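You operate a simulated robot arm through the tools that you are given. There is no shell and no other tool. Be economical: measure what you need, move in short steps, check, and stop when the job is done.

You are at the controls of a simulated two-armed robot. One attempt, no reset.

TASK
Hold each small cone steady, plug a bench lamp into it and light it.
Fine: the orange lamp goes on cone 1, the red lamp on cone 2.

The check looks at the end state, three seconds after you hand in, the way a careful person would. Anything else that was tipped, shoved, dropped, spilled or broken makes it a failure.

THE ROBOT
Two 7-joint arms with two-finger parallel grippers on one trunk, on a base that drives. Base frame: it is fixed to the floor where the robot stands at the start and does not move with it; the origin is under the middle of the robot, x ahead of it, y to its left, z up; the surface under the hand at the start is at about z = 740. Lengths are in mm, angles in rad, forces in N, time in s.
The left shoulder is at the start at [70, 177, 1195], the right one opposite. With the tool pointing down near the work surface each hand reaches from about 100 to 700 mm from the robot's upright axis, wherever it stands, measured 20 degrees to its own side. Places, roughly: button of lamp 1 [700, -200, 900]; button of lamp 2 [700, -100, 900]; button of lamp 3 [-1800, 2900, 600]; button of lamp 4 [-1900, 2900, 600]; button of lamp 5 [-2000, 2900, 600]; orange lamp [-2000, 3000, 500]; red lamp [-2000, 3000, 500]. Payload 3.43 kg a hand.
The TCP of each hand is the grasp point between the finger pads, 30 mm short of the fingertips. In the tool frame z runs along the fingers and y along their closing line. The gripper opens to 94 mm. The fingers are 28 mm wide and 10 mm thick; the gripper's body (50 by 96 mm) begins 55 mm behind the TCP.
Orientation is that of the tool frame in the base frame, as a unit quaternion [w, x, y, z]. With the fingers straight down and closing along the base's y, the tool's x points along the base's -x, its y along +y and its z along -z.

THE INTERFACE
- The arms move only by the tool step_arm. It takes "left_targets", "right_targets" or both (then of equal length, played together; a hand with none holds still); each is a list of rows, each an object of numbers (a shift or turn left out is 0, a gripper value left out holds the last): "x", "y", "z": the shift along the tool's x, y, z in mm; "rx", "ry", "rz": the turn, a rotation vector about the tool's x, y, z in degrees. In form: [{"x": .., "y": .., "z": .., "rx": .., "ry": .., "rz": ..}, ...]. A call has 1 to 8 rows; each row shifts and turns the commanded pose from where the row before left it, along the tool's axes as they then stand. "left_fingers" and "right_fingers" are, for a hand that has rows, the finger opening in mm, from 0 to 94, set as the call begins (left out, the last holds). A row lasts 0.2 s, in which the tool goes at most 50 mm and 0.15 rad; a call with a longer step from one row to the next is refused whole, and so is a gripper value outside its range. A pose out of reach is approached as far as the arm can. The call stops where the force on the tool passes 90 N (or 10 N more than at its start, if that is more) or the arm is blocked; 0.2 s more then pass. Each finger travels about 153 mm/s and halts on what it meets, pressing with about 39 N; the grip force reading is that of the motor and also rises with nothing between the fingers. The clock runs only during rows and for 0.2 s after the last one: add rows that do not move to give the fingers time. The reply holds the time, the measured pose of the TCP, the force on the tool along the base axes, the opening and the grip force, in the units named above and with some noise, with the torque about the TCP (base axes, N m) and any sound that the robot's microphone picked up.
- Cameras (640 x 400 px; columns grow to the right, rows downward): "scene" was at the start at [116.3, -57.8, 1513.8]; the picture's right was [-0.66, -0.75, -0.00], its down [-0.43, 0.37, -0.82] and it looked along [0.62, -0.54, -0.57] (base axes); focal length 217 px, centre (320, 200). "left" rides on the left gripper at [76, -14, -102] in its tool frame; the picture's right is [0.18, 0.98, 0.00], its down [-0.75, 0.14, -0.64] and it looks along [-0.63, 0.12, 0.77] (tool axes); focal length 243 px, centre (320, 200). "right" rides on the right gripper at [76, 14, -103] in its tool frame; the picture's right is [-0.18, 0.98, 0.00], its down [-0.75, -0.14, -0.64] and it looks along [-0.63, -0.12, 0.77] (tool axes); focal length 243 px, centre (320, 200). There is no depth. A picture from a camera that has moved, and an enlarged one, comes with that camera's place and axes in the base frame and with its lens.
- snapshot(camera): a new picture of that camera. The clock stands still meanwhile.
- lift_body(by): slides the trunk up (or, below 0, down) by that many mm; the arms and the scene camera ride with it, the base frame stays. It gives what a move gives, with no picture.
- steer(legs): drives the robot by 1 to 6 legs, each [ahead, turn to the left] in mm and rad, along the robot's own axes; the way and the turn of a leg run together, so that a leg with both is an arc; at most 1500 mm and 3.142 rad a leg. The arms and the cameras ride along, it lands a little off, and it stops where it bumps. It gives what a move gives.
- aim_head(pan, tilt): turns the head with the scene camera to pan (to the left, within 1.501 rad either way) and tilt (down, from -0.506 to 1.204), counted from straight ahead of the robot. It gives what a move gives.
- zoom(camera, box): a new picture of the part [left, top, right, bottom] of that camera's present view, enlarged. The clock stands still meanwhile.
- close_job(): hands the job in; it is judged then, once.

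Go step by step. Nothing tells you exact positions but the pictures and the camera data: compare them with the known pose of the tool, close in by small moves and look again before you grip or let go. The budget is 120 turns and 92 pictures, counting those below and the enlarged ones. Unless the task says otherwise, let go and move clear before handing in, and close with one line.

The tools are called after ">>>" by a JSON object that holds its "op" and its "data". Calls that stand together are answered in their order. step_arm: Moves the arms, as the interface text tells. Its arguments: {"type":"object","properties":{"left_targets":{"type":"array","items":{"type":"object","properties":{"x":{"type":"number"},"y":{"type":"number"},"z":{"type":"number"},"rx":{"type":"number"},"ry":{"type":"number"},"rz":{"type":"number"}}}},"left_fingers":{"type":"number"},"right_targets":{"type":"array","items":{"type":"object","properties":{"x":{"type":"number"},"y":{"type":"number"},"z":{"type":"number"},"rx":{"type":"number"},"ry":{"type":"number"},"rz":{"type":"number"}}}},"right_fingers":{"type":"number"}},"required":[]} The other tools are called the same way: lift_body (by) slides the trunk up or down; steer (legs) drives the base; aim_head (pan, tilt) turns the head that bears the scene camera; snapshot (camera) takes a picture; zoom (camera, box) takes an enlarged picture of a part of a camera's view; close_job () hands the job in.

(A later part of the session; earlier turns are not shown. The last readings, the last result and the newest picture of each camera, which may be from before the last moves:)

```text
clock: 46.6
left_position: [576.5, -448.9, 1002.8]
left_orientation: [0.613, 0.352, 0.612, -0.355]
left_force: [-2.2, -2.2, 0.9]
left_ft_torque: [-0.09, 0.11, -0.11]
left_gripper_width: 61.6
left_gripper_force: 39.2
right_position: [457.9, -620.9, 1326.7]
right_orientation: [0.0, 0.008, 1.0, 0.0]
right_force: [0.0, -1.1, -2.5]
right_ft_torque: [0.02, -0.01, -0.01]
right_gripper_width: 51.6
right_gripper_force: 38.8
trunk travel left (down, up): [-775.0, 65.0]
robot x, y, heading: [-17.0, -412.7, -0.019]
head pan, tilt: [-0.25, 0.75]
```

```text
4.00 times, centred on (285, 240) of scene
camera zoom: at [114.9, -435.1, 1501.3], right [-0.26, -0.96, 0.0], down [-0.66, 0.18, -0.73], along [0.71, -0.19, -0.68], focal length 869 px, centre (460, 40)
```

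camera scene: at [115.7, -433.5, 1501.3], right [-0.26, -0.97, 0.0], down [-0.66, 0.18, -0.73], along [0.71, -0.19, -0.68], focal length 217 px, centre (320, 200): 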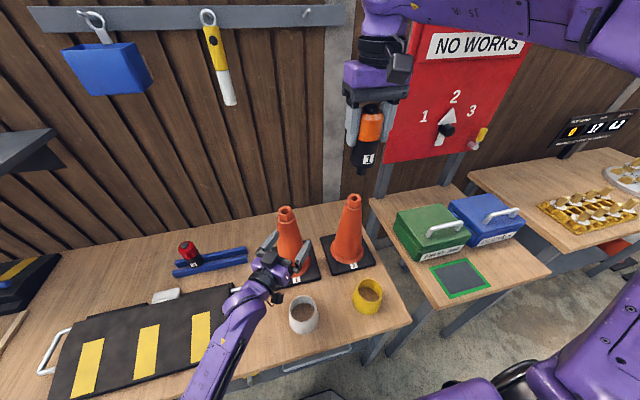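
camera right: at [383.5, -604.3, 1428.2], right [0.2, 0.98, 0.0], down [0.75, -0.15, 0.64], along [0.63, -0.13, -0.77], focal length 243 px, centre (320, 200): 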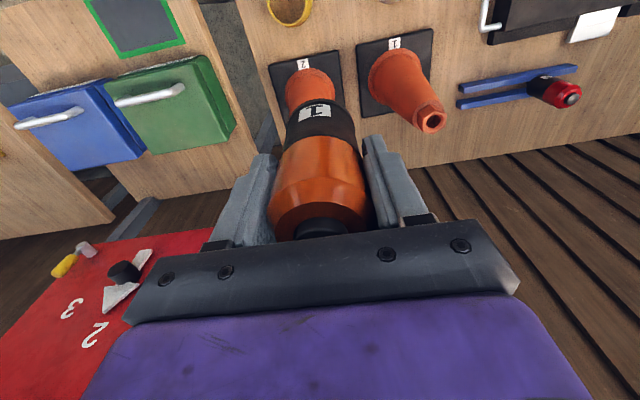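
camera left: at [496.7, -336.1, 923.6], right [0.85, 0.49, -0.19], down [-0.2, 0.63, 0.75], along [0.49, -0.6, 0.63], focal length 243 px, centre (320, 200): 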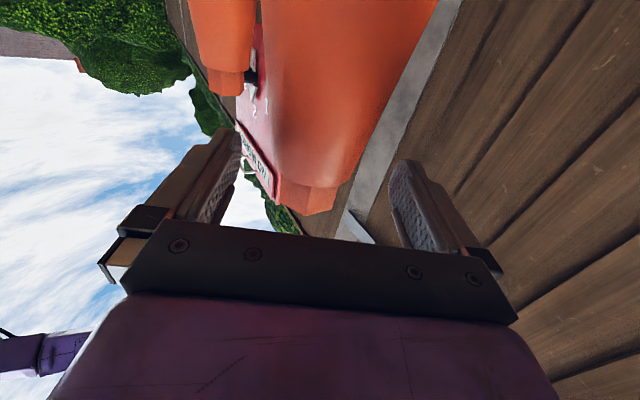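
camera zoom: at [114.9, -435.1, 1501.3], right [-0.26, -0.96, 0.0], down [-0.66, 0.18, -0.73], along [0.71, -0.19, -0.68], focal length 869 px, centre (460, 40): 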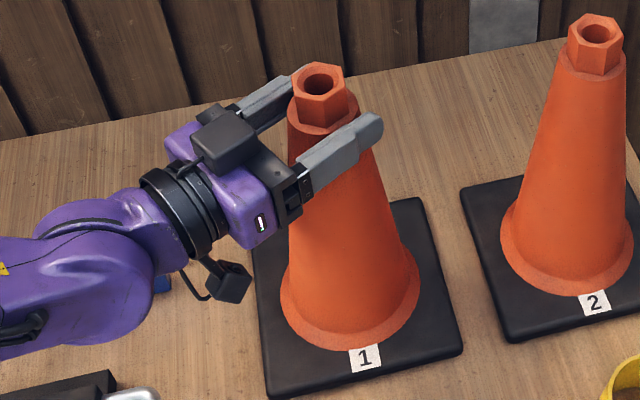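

Cone 1 is held (61.6 mm across). Now I bring the lamp above it: target axis about (578,-450), plug still ~85 mm above the rim.

>>> {"op": "step_arm", "data": {"right_targets": [{"x": -24, "y": 34, "z": 20}, {"x": -24, "y": 34, "z": 20}, {"x": -24, "y": 34, "z": 20}, {"x": -24, "y": 34, "z": 20}, {"x": -24, "y": 34, "z": 20}, {}]}}

>>> {"op": "zoom", "data": {"camera": "scene", "box": [235, 120, 335, 240]}}

>>> {"op": "snapshot", "data": {"camera": "right"}}

>>> {"op": "snapshot", "data": {"camera": "left"}}

```text
clock: 48.0
left_position: [578.4, -445.7, 1002.1]
left_orientation: [0.613, 0.35, 0.612, -0.355]
left_force: [2.4, 1.5, 0.0]
left_ft_torque: [-0.66, -0.28, 0.11]
left_gripper_width: 61.1
left_gripper_force: 39.1
right_position: [580.8, -451.2, 1224.5]
right_orientation: [0.0, 0.008, 1.0, -0.001]
right_force: [0.4, -0.2, -1.4]
right_ft_torque: [-0.01, -0.04, 0.0]
right_gripper_width: 51.5
right_gripper_force: 39.0
trunk travel left (down, up): [-775.0, 65.0]
robot x, y, heading: [-16.3, -412.4, -0.016]
head pan, tilt: [-0.25, 0.75]
```

```text
3.33 times, centred on (285, 180) of scene
camera zoom: at [115.5, -435.0, 1501.3], right [-0.26, -0.97, 0.0], down [-0.66, 0.18, -0.73], along [0.71, -0.19, -0.68], focal length 724 px, centre (437, 267)
```

zoom: 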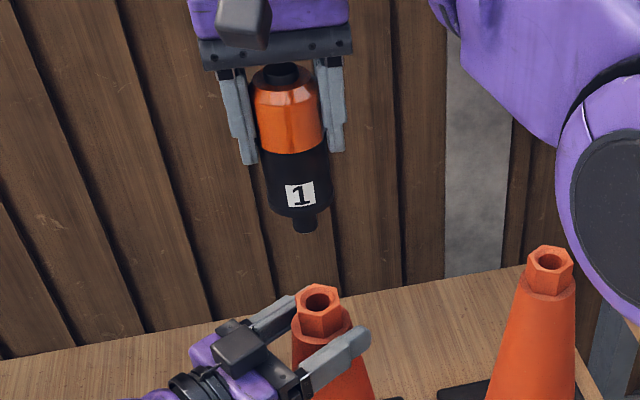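

```text
56 pictures are left
camera right: at [504.8, -435.8, 1325.9], right [0.2, 0.98, 0.0], down [0.75, -0.15, 0.64], along [0.63, -0.13, -0.77], focal length 243 px, centre (320, 200)
```

right: 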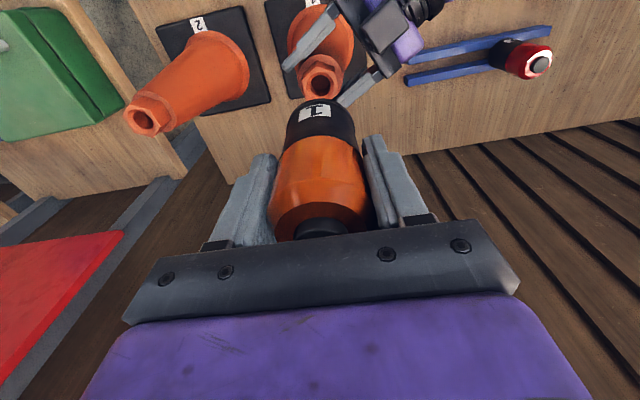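

```text
55 pictures are left
camera left: at [514.1, -366.5, 925.3], right [0.85, 0.49, -0.19], down [-0.2, 0.63, 0.75], along [0.49, -0.6, 0.63], focal length 243 px, centre (320, 200)
```

left: 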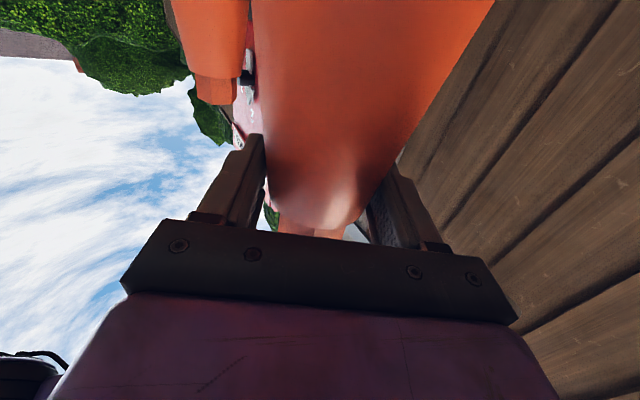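

The plug and the hole line up within a few millimetres in both views. I lower until the plug is about 15 mm over the rim and look again.

>>> {"op": "step_arm", "data": {"right_targets": [{"z": 25}, {"z": 25}, {"z": 15}, {}]}}

>>> {"op": "zoom", "data": {"camera": "scene", "box": [255, 160, 315, 230]}}

>>> {"op": "zoom", "data": {"camera": "right", "box": [260, 40, 390, 150]}}

```text
clock: 49.0
left_position: [578.0, -446.9, 1001.6]
left_orientation: [0.613, 0.351, 0.612, -0.356]
left_force: [6.0, 2.4, 5.9]
left_ft_torque: [0.17, 0.02, 0.09]
left_gripper_width: 61.1
left_gripper_force: 38.7
right_position: [580.6, -451.2, 1159.2]
right_orientation: [-0.001, 0.008, 1.0, -0.001]
right_force: [0.4, 0.0, -1.1]
right_ft_torque: [-0.02, 0.0, 0.0]
right_gripper_width: 51.5
right_gripper_force: 39.4
trunk travel left (down, up): [-775.0, 65.0]
robot x, y, heading: [-14.1, -415.0, -0.014]
head pan, tilt: [-0.25, 0.75]
```

```text
5.71 times, centred on (285, 195) of scene
camera zoom: at [116.2, -433.8, 1501.3], right [-0.26, -0.97, 0.0], down [-0.66, 0.18, -0.73], along [0.71, -0.19, -0.68], focal length 1242 px, centre (520, 229)
```

zoom: 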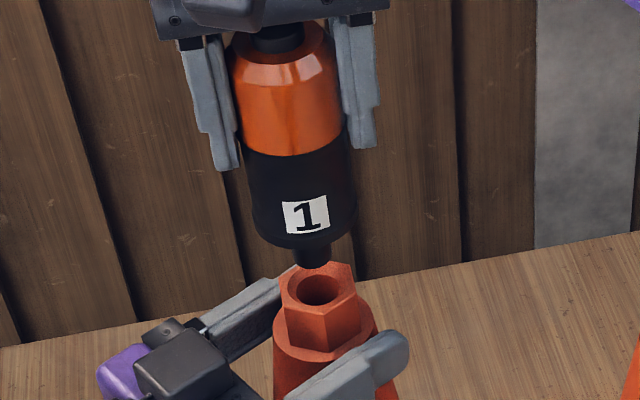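

```text
3.64 times, centred on (325, 95) of right
camera zoom: at [505.5, -435.5, 1260.6], right [0.2, 0.98, 0.0], down [0.75, -0.15, 0.64], along [0.63, -0.13, -0.77], focal length 882 px, centre (302, 582)
```

zoom: 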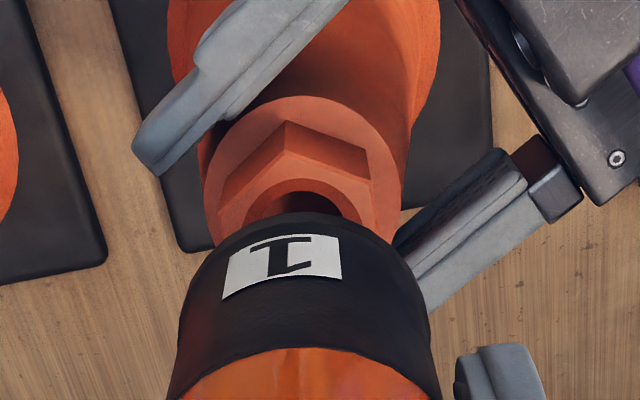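

Aligned within ~1–2 mm in both views. I lower slowly, watching force.

>>> {"op": "step_arm", "data": {"right_targets": [{"z": 6}, {"z": 6}, {"z": 6}, {"z": 5}, {"z": 5}, {}]}}

>>> {"op": "zoom", "data": {"camera": "scene", "box": [255, 160, 315, 230]}}

```text
clock: 50.4
left_position: [576.8, -448.1, 1001.9]
left_orientation: [0.613, 0.351, 0.611, -0.356]
left_force: [6.1, 2.3, 5.2]
left_ft_torque: [-0.05, -0.31, -0.27]
left_gripper_width: 60.8
left_gripper_force: 39.0
right_position: [579.5, -450.5, 1131.8]
right_orientation: [-0.001, 0.007, 1.0, -0.002]
right_force: [-7.4, -0.1, -3.9]
right_ft_torque: [-0.09, 0.75, 0.01]
right_gripper_width: 51.8
right_gripper_force: 38.2
trunk travel left (down, up): [-775.0, 65.0]
robot x, y, heading: [-15.6, -413.4, -0.011]
head pan, tilt: [-0.25, 0.75]
```

```text
5.71 times, centred on (285, 195) of scene
camera zoom: at [114.4, -433.9, 1501.2], right [-0.26, -0.97, 0.0], down [-0.66, 0.18, -0.73], along [0.71, -0.19, -0.68], focal length 1242 px, centre (520, 229)
```

zoom: 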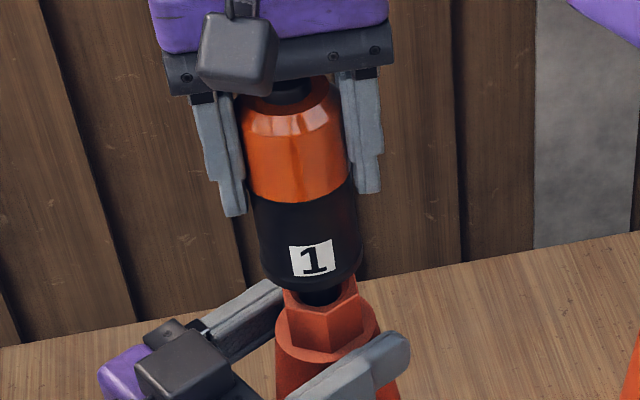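

The plug has entered the hole; a slight side force says I'm ~1–2 mm too far ahead. I correct back and continue down.

>>> {"op": "step_arm", "data": {"right_targets": [{"x": 1.5}, {"z": 5}, {"z": 5}, {"z": 4}, {}]}}

```text
clock: 51.6
left_position: [575.0, -448.3, 1001.0]
left_orientation: [0.613, 0.351, 0.612, -0.355]
left_force: [0.1, 0.9, 5.2]
left_ft_torque: [-0.05, 0.1, 0.02]
left_gripper_width: 60.6
left_gripper_force: 38.6
right_position: [579.2, -451.5, 1120.5]
right_orientation: [0.001, 0.007, 1.0, -0.001]
right_force: [-3.1, 0.1, -1.0]
right_ft_torque: [-0.02, 0.25, 0.02]
right_gripper_width: 51.7
right_gripper_force: 39.0
trunk travel left (down, up): [-775.0, 65.0]
robot x, y, heading: [-14.8, -407.5, -0.015]
head pan, tilt: [-0.25, 0.75]
```

>>> {"op": "step_arm", "data": {"right_targets": [{"z": 4}, {"z": 4}, {"z": 3}, {}]}}

>>> {"op": "zoom", "data": {"camera": "scene", "box": [255, 160, 315, 230]}}

```text
clock: 52.6
left_position: [575.1, -446.7, 1002.2]
left_orientation: [0.613, 0.352, 0.612, -0.355]
left_force: [2.5, 3.5, 0.3]
left_ft_torque: [0.71, 0.31, 0.09]
left_gripper_width: 59.8
left_gripper_force: 38.6
right_position: [579.7, -452.4, 1111.9]
right_orientation: [0.003, 0.009, 1.0, 0.0]
right_force: [5.4, -2.6, 31.3]
right_ft_torque: [-0.28, -0.08, 0.03]
right_gripper_width: 51.7
right_gripper_force: 39.0
trunk travel left (down, up): [-775.0, 65.0]
robot x, y, heading: [-14.8, -411.4, -0.018]
head pan, tilt: [-0.25, 0.75]
```

```text
5.71 times, centred on (285, 195) of scene
camera zoom: at [112.6, -433.7, 1501.9], right [-0.26, -0.97, 0.0], down [-0.66, 0.18, -0.73], along [0.71, -0.19, -0.68], focal length 1242 px, centre (520, 229)
```

zoom: 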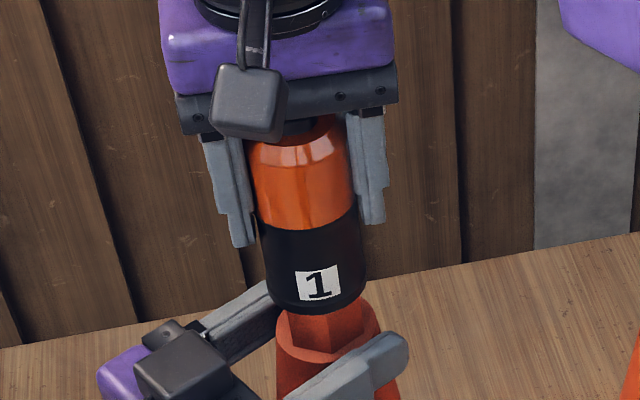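

Force of 31 N with the lamp's base on the rim: it seems seated. I press a little more to check for a click or a hard stop.

>>> {"op": "step_arm", "data": {"right_targets": [{"z": 2}, {"z": 1.5}, {}]}}

>>> {"op": "zoom", "data": {"camera": "scene", "box": [265, 190, 305, 230]}}

```text
clock: 53.4
left_position: [574.5, -447.0, 1003.2]
left_orientation: [0.613, 0.352, 0.611, -0.356]
left_force: [-4.8, 12.4, 0.8]
left_ft_torque: [0.36, 0.04, 0.05]
left_gripper_width: 60.0
left_gripper_force: 38.9
right_position: [578.2, -452.2, 1108.4]
right_orientation: [0.002, 0.008, 1.0, -0.002]
right_force: [12.3, -8.5, 28.1]
right_ft_torque: [0.01, -0.17, 0.02]
right_gripper_width: 51.6
right_gripper_force: 38.8
trunk travel left (down, up): [-775.0, 65.0]
robot x, y, heading: [-10.3, -414.3, -0.011]
head pan, tilt: [-0.25, 0.75]
```

```text
10.00 times, centred on (285, 210) of scene
camera zoom: at [112.6, -433.3, 1501.6], right [-0.26, -0.97, 0.0], down [-0.66, 0.18, -0.73], along [0.71, -0.19, -0.68], focal length 2173 px, centre (670, 100)
```

zoom: 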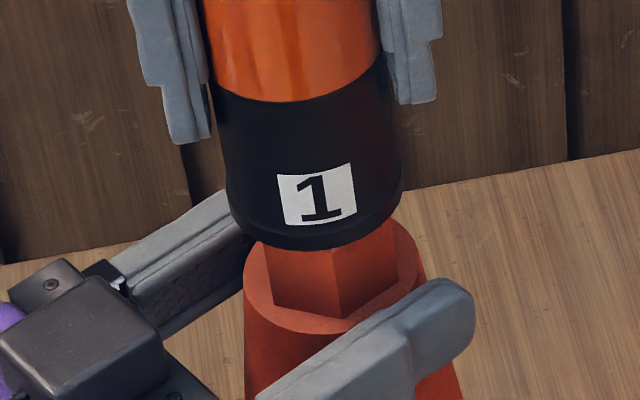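

>>> {"op": "step_arm", "data": {"right_targets": [{"x": 1, "z": 2}, {"z": 2}, {}]}}

>>> {"op": "zoom", "data": {"camera": "scene", "box": [265, 190, 305, 230]}}

```text
clock: 54.2
left_position: [575.0, -447.5, 1003.4]
left_orientation: [0.614, 0.351, 0.611, -0.356]
left_force: [-13.4, 18.8, 0.4]
left_ft_torque: [0.33, -0.09, -0.08]
left_gripper_width: 59.9
left_gripper_force: 39.1
right_position: [578.2, -450.6, 1103.7]
right_orientation: [0.004, 0.008, 1.0, -0.001]
right_force: [19.7, -14.2, 28.9]
right_ft_torque: [-0.51, -0.01, 0.02]
right_gripper_width: 51.6
right_gripper_force: 39.3
trunk travel left (down, up): [-775.0, 65.0]
robot x, y, heading: [-14.2, -410.8, -0.018]
head pan, tilt: [-0.25, 0.75]
```

```text
10.00 times, centred on (285, 210) of scene
camera zoom: at [112.5, -433.0, 1501.7], right [-0.26, -0.97, 0.0], down [-0.66, 0.18, -0.73], along [0.71, -0.19, -0.68], focal length 2173 px, centre (670, 100)
```

zoom: 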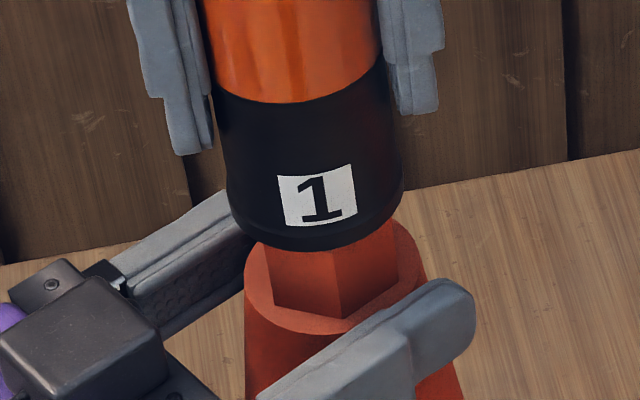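

The lamp no longer moves while the fingers slid on it, so it is seated. I open the right hand and lift off, then look.

>>> {"op": "step_arm", "data": {"right_targets": [{"z": -2}, {}, {}, {}], "right_fingers": 90}}

>>> {"op": "step_arm", "data": {"right_targets": [{"z": -20}, {"z": -40}, {"z": -45}, {}]}}

>>> {"op": "zoom", "data": {"camera": "scene", "box": [240, 150, 330, 250]}}

>>> {"op": "snapshot", "data": {"camera": "right"}}

```text
clock: 55.2
left_position: [576.0, -448.8, 1003.1]
left_orientation: [0.613, 0.351, 0.612, -0.355]
left_force: [-2.2, -1.1, 4.3]
left_ft_torque: [-0.57, -0.06, -0.18]
left_gripper_width: 59.7
left_gripper_force: 39.2
right_position: [577.1, -451.8, 1103.6]
right_orientation: [0.0, 0.008, 1.0, 0.0]
right_force: [-0.4, -0.4, 0.2]
right_ft_torque: [-0.03, -0.03, 0.0]
right_gripper_width: 90.1
right_gripper_force: 0.2
trunk travel left (down, up): [-775.0, 65.0]
robot x, y, heading: [-13.4, -412.6, -0.014]
head pan, tilt: [-0.25, 0.75]
heard: click
```

```text
clock: 56.2
left_position: [576.1, -446.7, 1003.4]
left_orientation: [0.614, 0.351, 0.612, -0.354]
left_force: [-0.9, -1.8, 7.0]
left_ft_torque: [-0.21, 0.24, -0.07]
left_gripper_width: 59.8
left_gripper_force: 38.5
right_position: [575.7, -451.4, 1208.5]
right_orientation: [0.0, 0.008, 1.0, -0.001]
right_force: [0.2, 0.0, 0.0]
right_ft_torque: [0.01, 0.01, 0.01]
right_gripper_width: 90.3
right_gripper_force: 0.0
trunk travel left (down, up): [-775.0, 65.0]
robot x, y, heading: [-18.5, -414.2, -0.013]
head pan, tilt: [-0.25, 0.75]
```

```text
4.00 times, centred on (285, 200) of scene
camera zoom: at [113.7, -434.8, 1501.5], right [-0.26, -0.97, 0.0], down [-0.66, 0.18, -0.73], along [0.71, -0.19, -0.68], focal length 869 px, centre (460, 200)
```

zoom: 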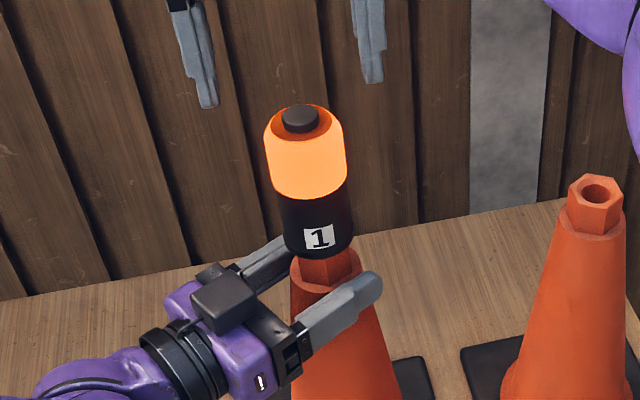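

```text
47 pictures are left
camera right: at [500.2, -435.8, 1309.5], right [0.2, 0.98, 0.0], down [0.75, -0.15, 0.64], along [0.63, -0.13, -0.77], focal length 243 px, centre (320, 200)
```

right: 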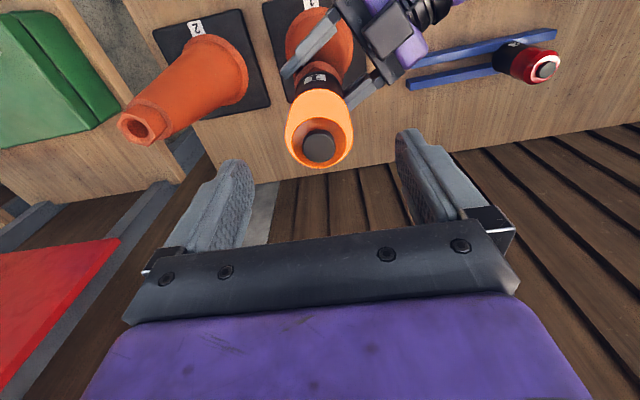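

Lamp 1 is seated upright and already lit — the palm pressed its button (click heard). I'll leave that button alone, release cone 1 with the left hand and back off.

>>> {"op": "step_arm", "data": {"left_targets": [{}, {}, {}, {}], "left_fingers": 94}}

>>> {"op": "step_arm", "data": {"left_targets": [{"z": -25}, {"z": -40}, {"z": -45}, {"x": -30, "z": -30}, {"x": -45}, {"x": -45}, {"x": -45}], "right_targets": [{"z": -40}, {"z": -40}, {"z": -40}, {"x": 30}, {"x": 30}, {"x": 30}, {"x": 30}]}}

>>> {"op": "zoom", "data": {"camera": "scene", "box": [220, 130, 400, 290]}}

```text
clock: 57.2
left_position: [576.8, -447.7, 1002.5]
left_orientation: [0.613, 0.35, 0.612, -0.355]
left_force: [-0.2, 0.8, -0.6]
left_ft_torque: [0.0, 0.01, 0.0]
left_gripper_width: 94.2
left_gripper_force: 0.1
right_position: [577.0, -450.0, 1206.1]
right_orientation: [-0.001, 0.009, 1.0, -0.001]
right_force: [-0.5, 0.3, -0.8]
right_ft_torque: [0.02, -0.04, 0.02]
right_gripper_width: 90.4
right_gripper_force: 0.1
trunk travel left (down, up): [-775.0, 65.0]
robot x, y, heading: [-14.9, -410.7, -0.012]
head pan, tilt: [-0.25, 0.75]
```

```text
clock: 58.8
left_position: [506.5, -326.6, 1166.9]
left_orientation: [0.614, 0.352, 0.611, -0.355]
left_force: [-0.7, 0.2, -0.3]
left_ft_torque: [0.0, 0.02, -0.01]
left_gripper_width: 94.0
left_gripper_force: 0.0
right_position: [436.9, -459.6, 1310.4]
right_orientation: [0.002, 0.007, 1.0, -0.001]
right_force: [-0.7, -0.2, -0.6]
right_ft_torque: [0.03, -0.06, -0.04]
right_gripper_width: 90.0
right_gripper_force: 0.1
right hand out of reach, approached as far as the arm can: row 2, 3
trunk travel left (down, up): [-775.0, 65.0]
robot x, y, heading: [-12.7, -411.1, -0.018]
head pan, tilt: [-0.25, 0.75]
```

```text
2.50 times, centred on (310, 210) of scene
camera zoom: at [110.2, -435.4, 1501.7], right [-0.26, -0.97, 0.0], down [-0.66, 0.18, -0.73], along [0.71, -0.19, -0.68], focal length 543 px, centre (345, 175)
```

zoom: 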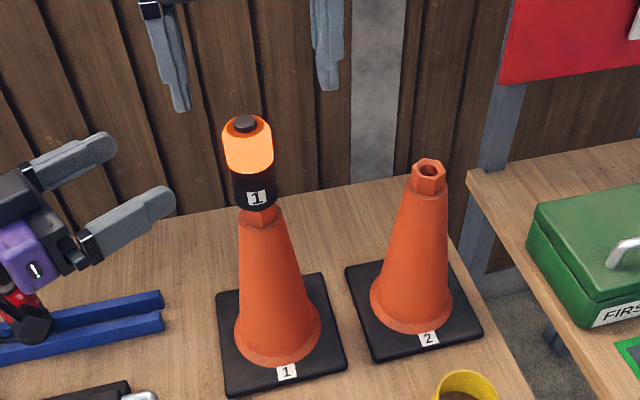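

Lamp 1 stands lit and cone 1 is undisturbed. Next the red lamp: I raise the left hand (keeping its pointing), then drive back to the first spot the same way.

>>> {"op": "step_arm", "data": {"left_targets": [{"x": -30, "z": -20}, {"x": -40}, {}], "right_targets": [{"y": -20}, {"y": -20}, {}]}}

>>> {"op": "steer", "data": {"legs": [[-300, 0], [0, -0.8], [-570, 0], [0, 0.815]]}}

```text
clock: 59.6
left_position: [501.3, -301.9, 1234.2]
left_orientation: [0.612, 0.35, 0.613, -0.357]
left_force: [0.0, 0.0, -0.2]
left_ft_torque: [-0.01, -0.03, -0.02]
left_gripper_width: 93.8
left_gripper_force: 0.1
right_position: [443.0, -497.2, 1307.7]
right_orientation: [-0.001, 0.008, 1.0, -0.002]
right_force: [0.7, 0.5, 0.4]
right_ft_torque: [-0.03, 0.02, -0.02]
right_gripper_width: 90.2
right_gripper_force: 0.1
trunk travel left (down, up): [-775.0, 65.0]
robot x, y, heading: [-13.6, -415.2, -0.014]
head pan, tilt: [-0.25, 0.75]
```

```text
clock: 68.8
left_position: [-197.4, 127.7, 1235.6]
left_orientation: [0.614, 0.348, 0.614, -0.352]
left_force: [-0.1, -0.9, 0.3]
left_ft_torque: [-0.02, 0.01, -0.03]
left_gripper_width: 93.8
left_gripper_force: 0.2
right_position: [-252.9, -66.3, 1309.3]
right_orientation: [0.0, 0.002, 1.0, 0.0]
right_force: [0.5, 0.3, 0.5]
right_ft_torque: [0.02, 0.01, -0.02]
right_gripper_width: 90.1
right_gripper_force: 0.2
trunk travel left (down, up): [-775.0, 65.0]
robot x, y, heading: [-707.1, 14.9, -0.005]
head pan, tilt: [-0.25, 0.75]
```

>>> {"op": "steer", "data": {"legs": [[708, 0.003]]}}

>>> {"op": "snapshot", "data": {"camera": "right"}}

>>> {"op": "snapshot", "data": {"camera": "scene"}}

```text
clock: 72.7
left_position: [504.3, 106.7, 1234.9]
left_orientation: [0.612, 0.353, 0.611, -0.357]
left_force: [0.2, 0.6, -0.7]
left_ft_torque: [0.04, -0.01, 0.01]
left_gripper_width: 94.0
left_gripper_force: 0.0
right_position: [441.6, -85.7, 1309.2]
right_orientation: [0.0, 0.012, 1.0, 0.0]
right_force: [-0.3, -0.3, 0.4]
right_ft_torque: [-0.01, 0.01, 0.01]
right_gripper_width: 89.9
right_gripper_force: 0.0
trunk travel left (down, up): [-775.0, 65.0]
robot x, y, heading: [-8.5, 2.8, -0.022]
head pan, tilt: [-0.25, 0.75]
```

```text
45 pictures are left
camera right: at [367.4, -69.4, 1411.0], right [0.21, 0.98, 0.0], down [0.75, -0.16, 0.64], along [0.63, -0.13, -0.77], focal length 243 px, centre (320, 200)
```

right: 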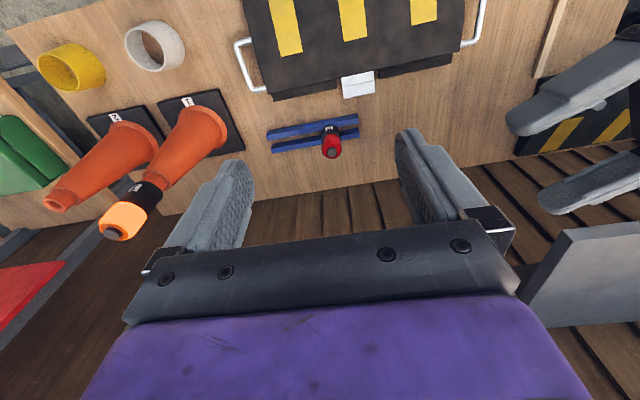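

```text
44 pictures are left
camera scene: at [117.9, -19.7, 1501.4], right [-0.27, -0.96, 0.0], down [-0.66, 0.18, -0.73], along [0.7, -0.2, -0.68], focal length 217 px, centre (320, 200)
```

scene: 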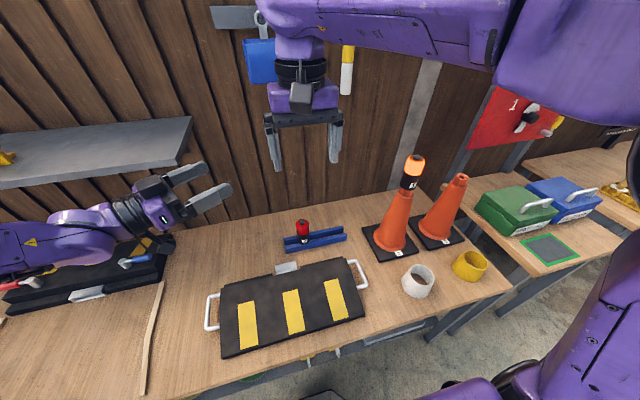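

The red lamp stands as before at about (657,-102). I move the right hand over it, 70 mm above grip height.

>>> {"op": "step_arm", "data": {"right_targets": [{"x": -40, "y": -2, "z": 27}, {"x": -40, "y": -2, "z": 27}, {"x": -40, "y": -2, "z": 27}, {"x": -40, "y": -2, "z": 27}, {"x": -40, "y": -2, "z": 27}, {"x": -16, "z": 40}, {"z": 45}, {"z": 45}], "right_fingers": 94}}

>>> {"op": "step_arm", "data": {"right_targets": [{"z": 45}, {"z": 40}, {}]}}

>>> {"op": "snapshot", "data": {"camera": "right"}}

```text
clock: 74.5
left_position: [506.4, 108.0, 1233.3]
left_orientation: [0.611, 0.354, 0.611, -0.358]
left_force: [-0.4, 0.2, 0.5]
left_ft_torque: [0.01, -0.01, -0.01]
left_gripper_width: 94.1
left_gripper_force: 0.0
right_position: [662.6, -109.4, 1038.2]
right_orientation: [-0.001, 0.012, 1.0, -0.002]
right_force: [-0.3, 0.0, 0.0]
right_ft_torque: [0.03, 0.02, -0.04]
right_gripper_width: 93.9
right_gripper_force: 0.0
right hand out of reach, approached as far as the arm can: row 5, 6, 7, 8
trunk travel left (down, up): [-775.0, 65.0]
robot x, y, heading: [-14.7, 3.4, -0.023]
head pan, tilt: [-0.25, 0.75]
```

```text
clock: 75.2
left_position: [503.2, 107.9, 1235.1]
left_orientation: [0.611, 0.354, 0.61, -0.358]
left_force: [0.2, 0.2, -1.3]
left_ft_torque: [-0.01, 0.01, 0.0]
left_gripper_width: 93.9
left_gripper_force: 0.1
right_position: [659.0, -106.8, 956.0]
right_orientation: [0.0, 0.013, 1.0, 0.0]
right_force: [0.8, -0.7, 0.4]
right_ft_torque: [-0.02, 0.02, 0.01]
right_gripper_width: 93.9
right_gripper_force: 0.1
trunk travel left (down, up): [-775.0, 65.0]
robot x, y, heading: [-9.9, 4.4, -0.026]
head pan, tilt: [-0.25, 0.75]
```

```text
43 pictures are left
camera right: at [584.5, -90.8, 1057.7], right [0.21, 0.98, 0.0], down [0.75, -0.16, 0.64], along [0.63, -0.14, -0.77], focal length 243 px, centre (320, 200)
```

right: 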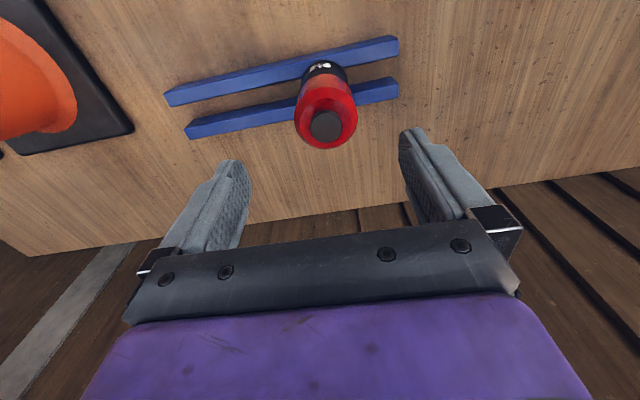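

>>> {"op": "step_arm", "data": {"right_targets": [{"y": 3.5, "z": 35}, {"z": 35}, {"z": 35}, {}]}}

>>> {"op": "snapshot", "data": {"camera": "right"}}

```text
clock: 76.2
left_position: [503.9, 108.6, 1235.8]
left_orientation: [0.611, 0.354, 0.611, -0.358]
left_force: [0.0, 0.1, -0.5]
left_ft_torque: [-0.01, 0.02, 0.0]
left_gripper_width: 93.9
left_gripper_force: 0.2
right_position: [645.9, -119.8, 851.6]
right_orientation: [0.0, 0.012, 1.0, -0.001]
right_force: [0.1, -0.5, 0.7]
right_ft_torque: [0.0, 0.02, 0.01]
right_gripper_width: 94.0
right_gripper_force: 0.0
right hand out of reach, approached as far as the arm can: row 1, 2, 3
trunk travel left (down, up): [-775.0, 65.0]
robot x, y, heading: [-7.9, 4.7, -0.024]
head pan, tilt: [-0.25, 0.75]
```

```text
42 pictures are left
camera right: at [571.0, -104.0, 954.6], right [0.21, 0.98, 0.0], down [0.75, -0.16, 0.64], along [0.63, -0.14, -0.77], focal length 243 px, centre (320, 200)
```

right: 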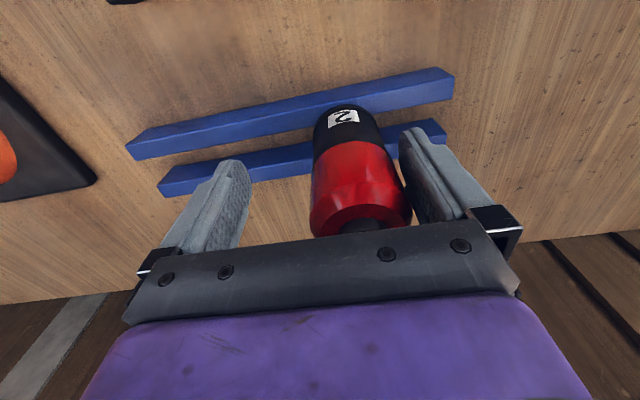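

The right arm is at its reach limit here, 17 mm short. I lift straight up again and turn the base 0.2 rad left so the lamp falls in the right arm's better sector.

>>> {"op": "step_arm", "data": {"right_targets": [{"z": -35}, {"z": -40}, {"z": -45}, {"z": -40, "x": 15}, {}]}}

>>> {"op": "steer", "data": {"legs": [[0, 0.2]]}}

>>> {"op": "snapshot", "data": {"camera": "right"}}

```text
clock: 77.5
left_position: [504.2, 107.4, 1235.5]
left_orientation: [0.611, 0.353, 0.611, -0.358]
left_force: [-0.3, -0.3, -0.1]
left_ft_torque: [0.0, -0.02, -0.01]
left_gripper_width: 94.0
left_gripper_force: 0.1
right_position: [664.3, -110.9, 1010.1]
right_orientation: [0.0, 0.013, 1.0, -0.001]
right_force: [0.4, -0.2, 0.0]
right_ft_torque: [0.02, 0.0, -0.01]
right_gripper_width: 94.1
right_gripper_force: 0.0
right hand out of reach, approached as far as the arm can: row 1, 2, 3, 4
trunk travel left (down, up): [-775.0, 65.0]
robot x, y, heading: [-10.0, 5.7, -0.028]
head pan, tilt: [-0.25, 0.75]
```

```text
clock: 78.6
left_position: [472.3, 209.1, 1235.3]
left_orientation: [0.644, 0.29, 0.644, -0.294]
left_force: [0.5, -0.1, 0.2]
left_ft_torque: [0.02, -0.02, 0.0]
left_gripper_width: 93.9
left_gripper_force: 0.0
right_position: [672.1, 26.4, 1008.8]
right_orientation: [-0.001, -0.089, 0.996, -0.002]
right_force: [0.4, -0.1, -0.6]
right_ft_torque: [0.0, 0.02, -0.02]
right_gripper_width: 94.0
right_gripper_force: 0.0
trunk travel left (down, up): [-775.0, 65.0]
robot x, y, heading: [-9.5, 4.4, 0.18]
head pan, tilt: [-0.25, 0.75]
```

```text
41 pictures are left
camera right: at [595.6, 27.5, 1112.4], right [0.01, 1.0, 0.0], down [0.77, 0.0, 0.64], along [0.64, -0.01, -0.77], focal length 243 px, centre (320, 200)
```

right: 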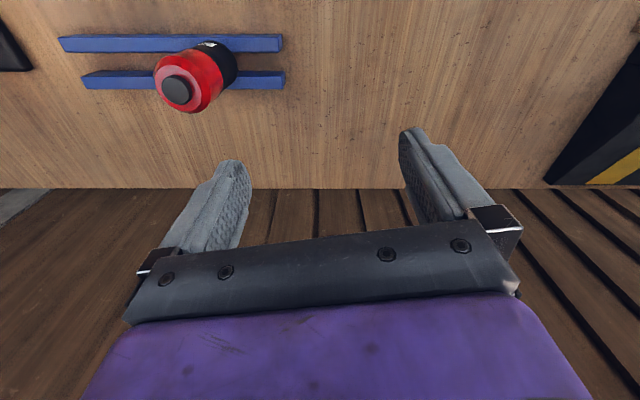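

The lamp is still at (659,-104). I shift over it with the new heading and check.

>>> {"op": "step_arm", "data": {"right_targets": [{"x": 9.2, "y": -31.2}, {"x": 9.2, "y": -31.2}, {"x": 9.2, "y": -31.2}, {"x": 9.1, "y": -31.2}, {"z": 30}, {"z": 30}, {}]}}

>>> {"op": "snapshot", "data": {"camera": "right"}}

```text
clock: 80.2
left_position: [472.2, 207.9, 1234.8]
left_orientation: [0.644, 0.291, 0.643, -0.295]
left_force: [-0.2, 0.8, -0.5]
left_ft_torque: [0.01, 0.01, 0.01]
left_gripper_width: 94.1
left_gripper_force: 0.1
right_position: [709.4, -88.0, 950.4]
right_orientation: [-0.001, -0.089, 0.996, 0.0]
right_force: [0.3, 0.2, 0.8]
right_ft_torque: [0.01, 0.01, -0.03]
right_gripper_width: 94.0
right_gripper_force: 0.1
right hand out of reach, approached as far as the arm can: row 1, 2, 3, 4
trunk travel left (down, up): [-775.0, 65.0]
robot x, y, heading: [-10.4, 1.1, 0.178]
head pan, tilt: [-0.25, 0.75]
```

```text
40 pictures are left
camera right: at [632.4, -88.4, 1052.3], right [0.01, 1.0, 0.0], down [0.77, 0.0, 0.64], along [0.64, -0.01, -0.77], focal length 243 px, centre (320, 200)
```

right: 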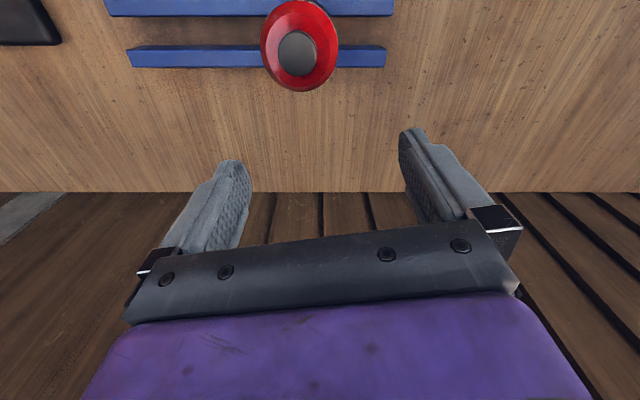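

The hand ended at (709,-88), beyond the lamp — the arm has a joint limit there but can reach further. I pull back toward (658,-103).

>>> {"op": "step_arm", "data": {"right_targets": [{"x": 18, "y": -2}, {"x": 18, "y": -2}, {"x": 17, "y": -2}, {}]}}

>>> {"op": "snapshot", "data": {"camera": "right"}}

>>> {"op": "snapshot", "data": {"camera": "scene"}}

```text
clock: 81.2
left_position: [472.4, 208.5, 1234.5]
left_orientation: [0.644, 0.291, 0.643, -0.295]
left_force: [0.0, 0.3, -0.7]
left_ft_torque: [0.0, 0.0, 0.0]
left_gripper_width: 94.1
left_gripper_force: 0.0
right_position: [708.3, -90.2, 950.3]
right_orientation: [-0.001, -0.089, 0.996, -0.002]
right_force: [-0.1, -0.2, -0.1]
right_ft_torque: [-0.01, 0.02, 0.01]
right_gripper_width: 94.0
right_gripper_force: 0.0
right hand out of reach, approached as far as the arm can: row 1, 2, 3
trunk travel left (down, up): [-775.0, 65.0]
robot x, y, heading: [-8.3, 3.4, 0.178]
head pan, tilt: [-0.25, 0.75]
```

```text
39 pictures are left
camera right: at [631.5, -88.7, 1052.5], right [0.01, 1.0, 0.0], down [0.77, 0.0, 0.64], along [0.64, -0.01, -0.77], focal length 243 px, centre (320, 200)
```

right: 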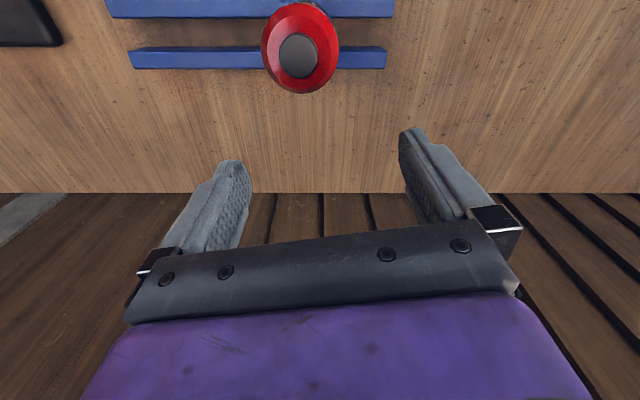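

```text
38 pictures are left
camera scene: at [121.0, 6.7, 1501.3], right [-0.07, -1.0, 0.0], down [-0.68, 0.05, -0.73], along [0.73, -0.05, -0.68], focal length 217 px, centre (320, 200)
```

scene: 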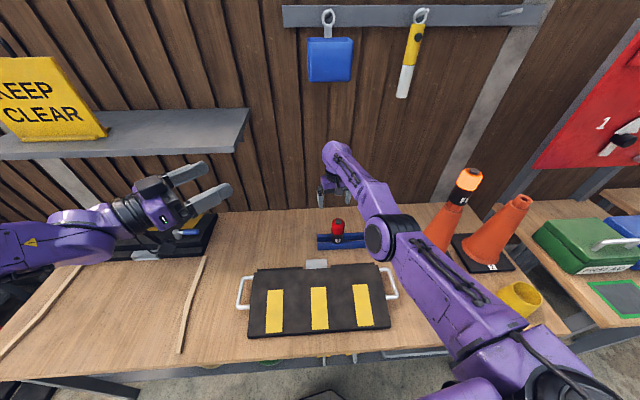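

The arm folded into an awkward elbow posture at its limit, though the base is now well placed for this lamp. I'll raise the hand and return to the starting-type posture, then re-approach the way that worked for the orange lamp.

>>> {"op": "step_arm", "data": {"right_targets": [{"z": -40}, {"z": -40}, {"z": -40}, {"z": -40, "x": 20}, {"z": -40, "x": 20}, {"z": -40, "x": 20}]}}

>>> {"op": "snapshot", "data": {"camera": "scene"}}

```text
clock: 82.6
left_position: [472.3, 208.1, 1235.8]
left_orientation: [0.644, 0.291, 0.643, -0.295]
left_force: [-0.1, -0.6, -0.3]
left_ft_torque: [0.02, 0.02, 0.0]
left_gripper_width: 93.9
left_gripper_force: 0.0
right_position: [680.0, -90.1, 1195.4]
right_orientation: [-0.001, -0.09, 0.996, -0.001]
right_force: [-0.9, 0.1, 0.3]
right_ft_torque: [0.05, -0.03, 0.01]
right_gripper_width: 94.2
right_gripper_force: 0.0
right hand out of reach, approached as far as the arm can: row 4, 5, 6
trunk travel left (down, up): [-775.0, 65.0]
robot x, y, heading: [-10.1, 7.2, 0.178]
head pan, tilt: [-0.25, 0.75]
```

```text
37 pictures are left
camera scene: at [119.5, 6.9, 1501.4], right [-0.07, -1.0, 0.0], down [-0.68, 0.05, -0.73], along [0.73, -0.05, -0.68], focal length 217 px, centre (320, 200)
```

scene: 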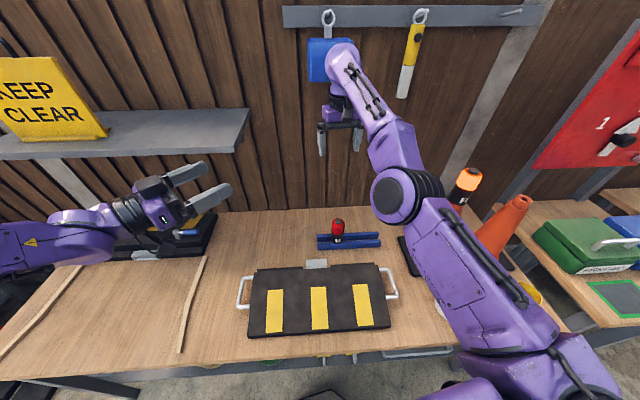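

>>> {"op": "step_arm", "data": {"right_targets": [{"z": -40}, {"z": -40}, {"x": 20, "y": -35, "z": -20}, {"x": 20, "y": -35, "z": -20}, {"x": 25, "y": -35, "z": -20}, {"x": 30, "y": -35}, {"x": 30, "y": -35}, {"x": 35, "y": -30}]}}

>>> {"op": "step_arm", "data": {"right_targets": [{"x": 40, "y": -25}, {"x": 40, "y": -20}, {"x": 40, "z": -20}, {"x": 40, "z": -20}, {}]}}

>>> {"op": "snapshot", "data": {"camera": "scene"}}

```text
clock: 84.4
left_position: [470.6, 207.1, 1235.6]
left_orientation: [0.645, 0.291, 0.642, -0.295]
left_force: [-0.2, -0.8, 1.0]
left_ft_torque: [0.02, -0.01, 0.01]
left_gripper_width: 94.2
left_gripper_force: 0.1
right_position: [544.7, -354.0, 1319.8]
right_orientation: [0.001, -0.089, 0.996, -0.001]
right_force: [-0.7, 0.4, -0.5]
right_ft_torque: [0.03, -0.01, 0.0]
right_gripper_width: 94.0
right_gripper_force: 0.1
right hand out of reach, approached as far as the arm can: row 1, 2
trunk travel left (down, up): [-775.0, 65.0]
robot x, y, heading: [-11.5, 4.1, 0.176]
head pan, tilt: [-0.25, 0.75]
```

```text
clock: 85.6
left_position: [473.2, 208.5, 1234.0]
left_orientation: [0.644, 0.291, 0.643, -0.295]
left_force: [-0.6, 0.4, -0.7]
left_ft_torque: [-0.02, -0.02, 0.02]
left_gripper_width: 94.1
left_gripper_force: 0.2
right_position: [395.7, -419.5, 1359.2]
right_orientation: [0.0, -0.09, 0.996, -0.001]
right_force: [-0.4, -0.4, 0.3]
right_ft_torque: [0.0, 0.02, 0.03]
right_gripper_width: 94.2
right_gripper_force: 0.0
trunk travel left (down, up): [-775.0, 65.0]
robot x, y, heading: [-8.7, 1.8, 0.175]
head pan, tilt: [-0.25, 0.75]
```

```text
36 pictures are left
camera scene: at [121.7, 6.3, 1501.2], right [-0.07, -1.0, 0.0], down [-0.68, 0.05, -0.73], along [0.73, -0.05, -0.68], focal length 217 px, centre (320, 200)
```

scene: 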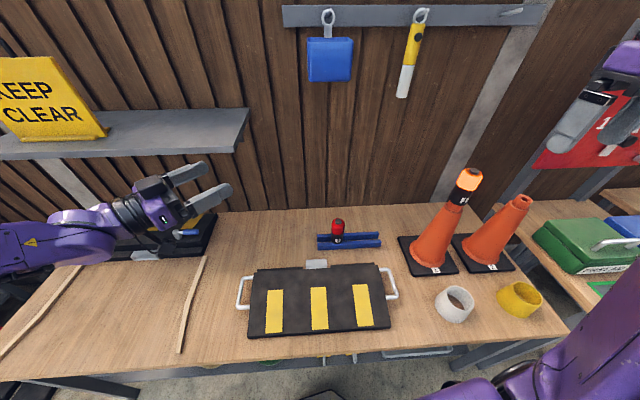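

Posture recovered. I now repeat the approach path used for the orange lamp; the lamp sits at about (638,-221) in the robot's own frame.

>>> {"op": "step_arm", "data": {"right_targets": [{"z": -40}, {"z": -14, "x": -20, "y": 30}, {"x": -33, "y": 36}, {"x": -33, "y": 36}, {"x": -33, "y": 36}, {"x": -33, "y": 36}, {"x": -33, "y": 36}, {}]}}

>>> {"op": "step_arm", "data": {"right_targets": [{"x": -25, "y": 28, "z": 20}, {"x": -25, "y": 27, "z": 25}, {"x": -10, "z": 45}, {"x": -10, "z": 45}, {"x": -10, "z": 45}, {"z": 45}, {"z": 45}, {}]}}

>>> {"op": "snapshot", "data": {"camera": "right"}}

```text
clock: 87.4
left_position: [471.6, 207.8, 1235.0]
left_orientation: [0.644, 0.291, 0.643, -0.294]
left_force: [0.4, 0.0, 0.2]
left_ft_torque: [0.03, -0.02, 0.01]
left_gripper_width: 94.1
left_gripper_force: 0.1
right_position: [541.4, -175.7, 1412.1]
right_orientation: [0.0, -0.089, 0.996, 0.0]
right_force: [-1.0, 0.9, 0.2]
right_ft_torque: [0.0, -0.05, -0.03]
right_gripper_width: 94.0
right_gripper_force: 0.1
trunk travel left (down, up): [-775.0, 65.0]
robot x, y, heading: [-12.2, 0.7, 0.178]
head pan, tilt: [-0.25, 0.75]
```

```text
clock: 89.2
left_position: [472.1, 208.7, 1234.6]
left_orientation: [0.644, 0.291, 0.643, -0.295]
left_force: [0.1, -0.2, -0.3]
left_ft_torque: [0.0, 0.02, -0.02]
left_gripper_width: 94.0
left_gripper_force: 0.0
right_position: [611.4, -111.6, 1136.7]
right_orientation: [-0.001, -0.089, 0.996, -0.001]
right_force: [-0.6, 1.0, -0.6]
right_ft_torque: [-0.01, 0.02, -0.01]
right_gripper_width: 93.9
right_gripper_force: 0.1
trunk travel left (down, up): [-775.0, 65.0]
robot x, y, heading: [-10.6, 3.1, 0.178]
head pan, tilt: [-0.25, 0.75]
```

```text
35 pictures are left
camera right: at [534.3, -111.6, 1238.3], right [0.01, 1.0, 0.0], down [0.77, 0.0, 0.64], along [0.64, -0.01, -0.77], focal length 243 px, centre (320, 200)
```

right: 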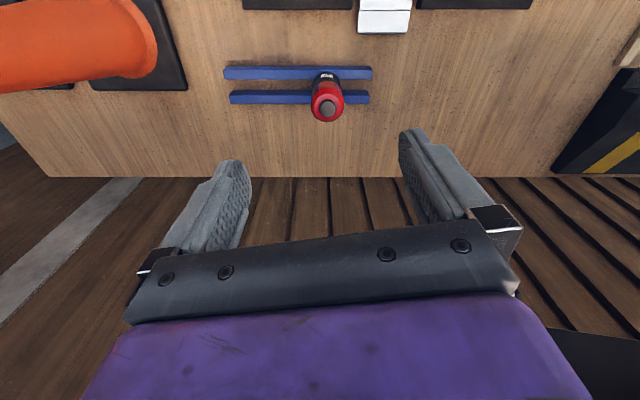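

>>> {"op": "step_arm", "data": {"right_targets": [{"x": -23, "z": 20}, {"x": -23, "z": 20}, {"z": 40}, {"z": 40}, {"z": 40}, {"z": 30}, {}]}}

>>> {"op": "snapshot", "data": {"camera": "right"}}

```text
clock: 90.8
left_position: [472.9, 208.8, 1235.7]
left_orientation: [0.644, 0.29, 0.643, -0.295]
left_force: [-0.7, -0.1, 0.3]
left_ft_torque: [0.02, -0.01, 0.04]
left_gripper_width: 93.8
left_gripper_force: 0.0
right_position: [655.6, -105.0, 954.0]
right_orientation: [-0.001, -0.088, 0.996, -0.001]
right_force: [0.9, -0.6, 0.6]
right_ft_torque: [-0.01, -0.01, 0.0]
right_gripper_width: 94.1
right_gripper_force: 0.0
trunk travel left (down, up): [-775.0, 65.0]
robot x, y, heading: [-11.8, 5.9, 0.179]
head pan, tilt: [-0.25, 0.75]
```

```text
34 pictures are left
camera right: at [578.0, -103.8, 1055.5], right [0.01, 1.0, 0.0], down [0.77, 0.0, 0.64], along [0.64, -0.01, -0.77], focal length 243 px, centre (320, 200)
```

right: 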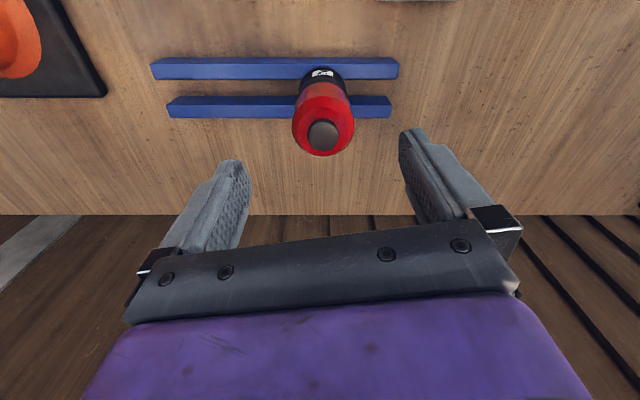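

Close: I correct by about 2 mm and descend to grip height.

>>> {"op": "step_arm", "data": {"right_targets": [{"x": -1.9, "y": 2, "z": 35}, {"z": 35}, {"z": 33}, {}]}}

>>> {"op": "snapshot", "data": {"camera": "right"}}

```text
clock: 91.8
left_position: [472.5, 209.0, 1234.9]
left_orientation: [0.644, 0.291, 0.643, -0.294]
left_force: [-0.3, 0.0, 0.7]
left_ft_torque: [0.01, 0.0, 0.0]
left_gripper_width: 93.9
left_gripper_force: 0.1
right_position: [656.7, -106.8, 849.0]
right_orientation: [0.0, -0.089, 0.996, -0.002]
right_force: [0.1, -0.4, 0.3]
right_ft_torque: [-0.02, 0.01, 0.03]
right_gripper_width: 94.2
right_gripper_force: 0.1
trunk travel left (down, up): [-775.0, 65.0]
robot x, y, heading: [-13.2, 3.6, 0.179]
head pan, tilt: [-0.25, 0.75]
```

```text
33 pictures are left
camera right: at [579.1, -106.0, 950.7], right [0.01, 1.0, 0.0], down [0.77, 0.0, 0.64], along [0.64, -0.01, -0.77], focal length 243 px, centre (320, 200)
```

right: 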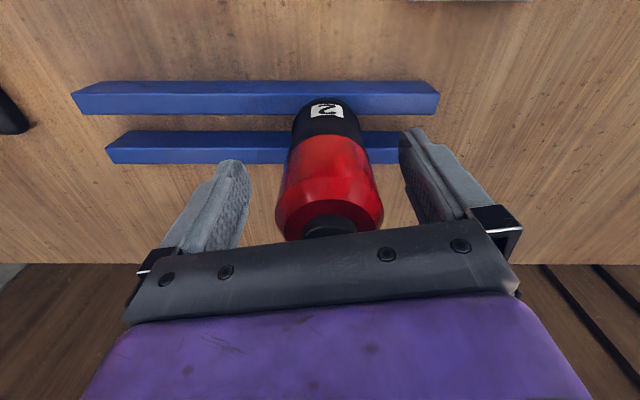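

>>> {"op": "step_arm", "data": {"right_targets": [{"y": 3.5}, {}]}}

>>> {"op": "step_arm", "data": {"right_targets": [{}, {}, {}, {}], "right_fingers": 20}}

>>> {"op": "step_arm", "data": {"right_targets": [{"z": -10}, {"z": -20}, {"z": -35}, {"z": -40}, {"z": -40}, {"z": -40}, {"z": -40}, {"z": -40, "x": 15}]}}

>>> {"op": "step_arm", "data": {"right_targets": [{"z": -38, "x": 30}, {"z": -38, "x": 30}, {"x": 35, "y": -20}, {"x": 35, "y": -20}, {"x": 30, "y": -30}, {"y": -30}, {}]}}

>>> {"op": "snapshot", "data": {"camera": "scene"}}

```text
clock: 92.4
left_position: [471.5, 208.6, 1235.6]
left_orientation: [0.644, 0.291, 0.643, -0.294]
left_force: [0.3, -1.0, 0.1]
left_ft_torque: [0.0, 0.0, -0.01]
left_gripper_width: 93.9
left_gripper_force: 0.0
right_position: [655.3, -103.2, 848.3]
right_orientation: [-0.001, -0.089, 0.996, -0.001]
right_force: [-0.9, 0.5, -0.8]
right_ft_torque: [0.01, 0.0, 0.02]
right_gripper_width: 94.3
right_gripper_force: 0.1
trunk travel left (down, up): [-775.0, 65.0]
robot x, y, heading: [-7.7, 2.1, 0.183]
head pan, tilt: [-0.25, 0.75]
```

```text
clock: 93.4
left_position: [472.5, 209.5, 1234.9]
left_orientation: [0.644, 0.291, 0.643, -0.295]
left_force: [0.2, 0.2, 0.5]
left_ft_torque: [-0.02, 0.01, 0.02]
left_gripper_width: 94.0
left_gripper_force: 0.1
right_position: [655.3, -102.0, 849.0]
right_orientation: [0.0, -0.089, 0.996, -0.001]
right_force: [-0.6, 1.2, -0.8]
right_ft_torque: [0.1, 0.02, 0.0]
right_gripper_width: 51.3
right_gripper_force: 39.2
trunk travel left (down, up): [-775.0, 65.0]
robot x, y, heading: [-9.0, 0.9, 0.177]
head pan, tilt: [-0.25, 0.75]
```

```text
clock: 95.2
left_position: [471.5, 208.7, 1235.4]
left_orientation: [0.644, 0.292, 0.643, -0.294]
left_force: [-0.1, 0.3, -0.5]
left_ft_torque: [-0.01, 0.0, 0.0]
left_gripper_width: 94.2
left_gripper_force: 0.1
right_position: [639.5, -105.6, 1115.4]
right_orientation: [0.001, -0.089, 0.996, -0.001]
right_force: [0.0, 1.3, -1.9]
right_ft_torque: [-0.01, -0.01, 0.02]
right_gripper_width: 51.6
right_gripper_force: 38.9
trunk travel left (down, up): [-775.0, 65.0]
robot x, y, heading: [-8.6, 5.4, 0.176]
head pan, tilt: [-0.25, 0.75]
```

```text
clock: 96.8
left_position: [473.3, 205.8, 1235.5]
left_orientation: [0.644, 0.29, 0.644, -0.294]
left_force: [0.1, -0.2, -0.3]
left_ft_torque: [-0.01, 0.02, 0.03]
left_gripper_width: 93.9
left_gripper_force: 0.0
right_position: [499.5, -229.3, 1188.6]
right_orientation: [-0.001, -0.089, 0.996, 0.0]
right_force: [-0.7, 0.4, -1.3]
right_ft_torque: [-0.03, -0.04, 0.01]
right_gripper_width: 51.3
right_gripper_force: 39.5
trunk travel left (down, up): [-775.0, 65.0]
robot x, y, heading: [-8.8, 3.8, 0.179]
head pan, tilt: [-0.25, 0.75]
```

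```text
32 pictures are left
camera scene: at [121.3, 4.1, 1501.3], right [-0.07, -1.0, 0.0], down [-0.68, 0.05, -0.73], along [0.73, -0.05, -0.68], focal length 217 px, centre (320, 200)
```

scene: 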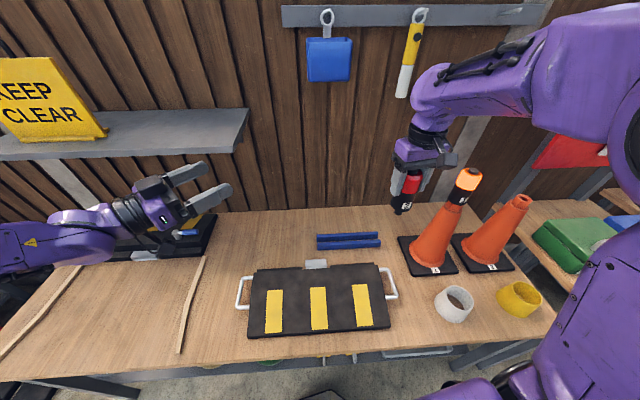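

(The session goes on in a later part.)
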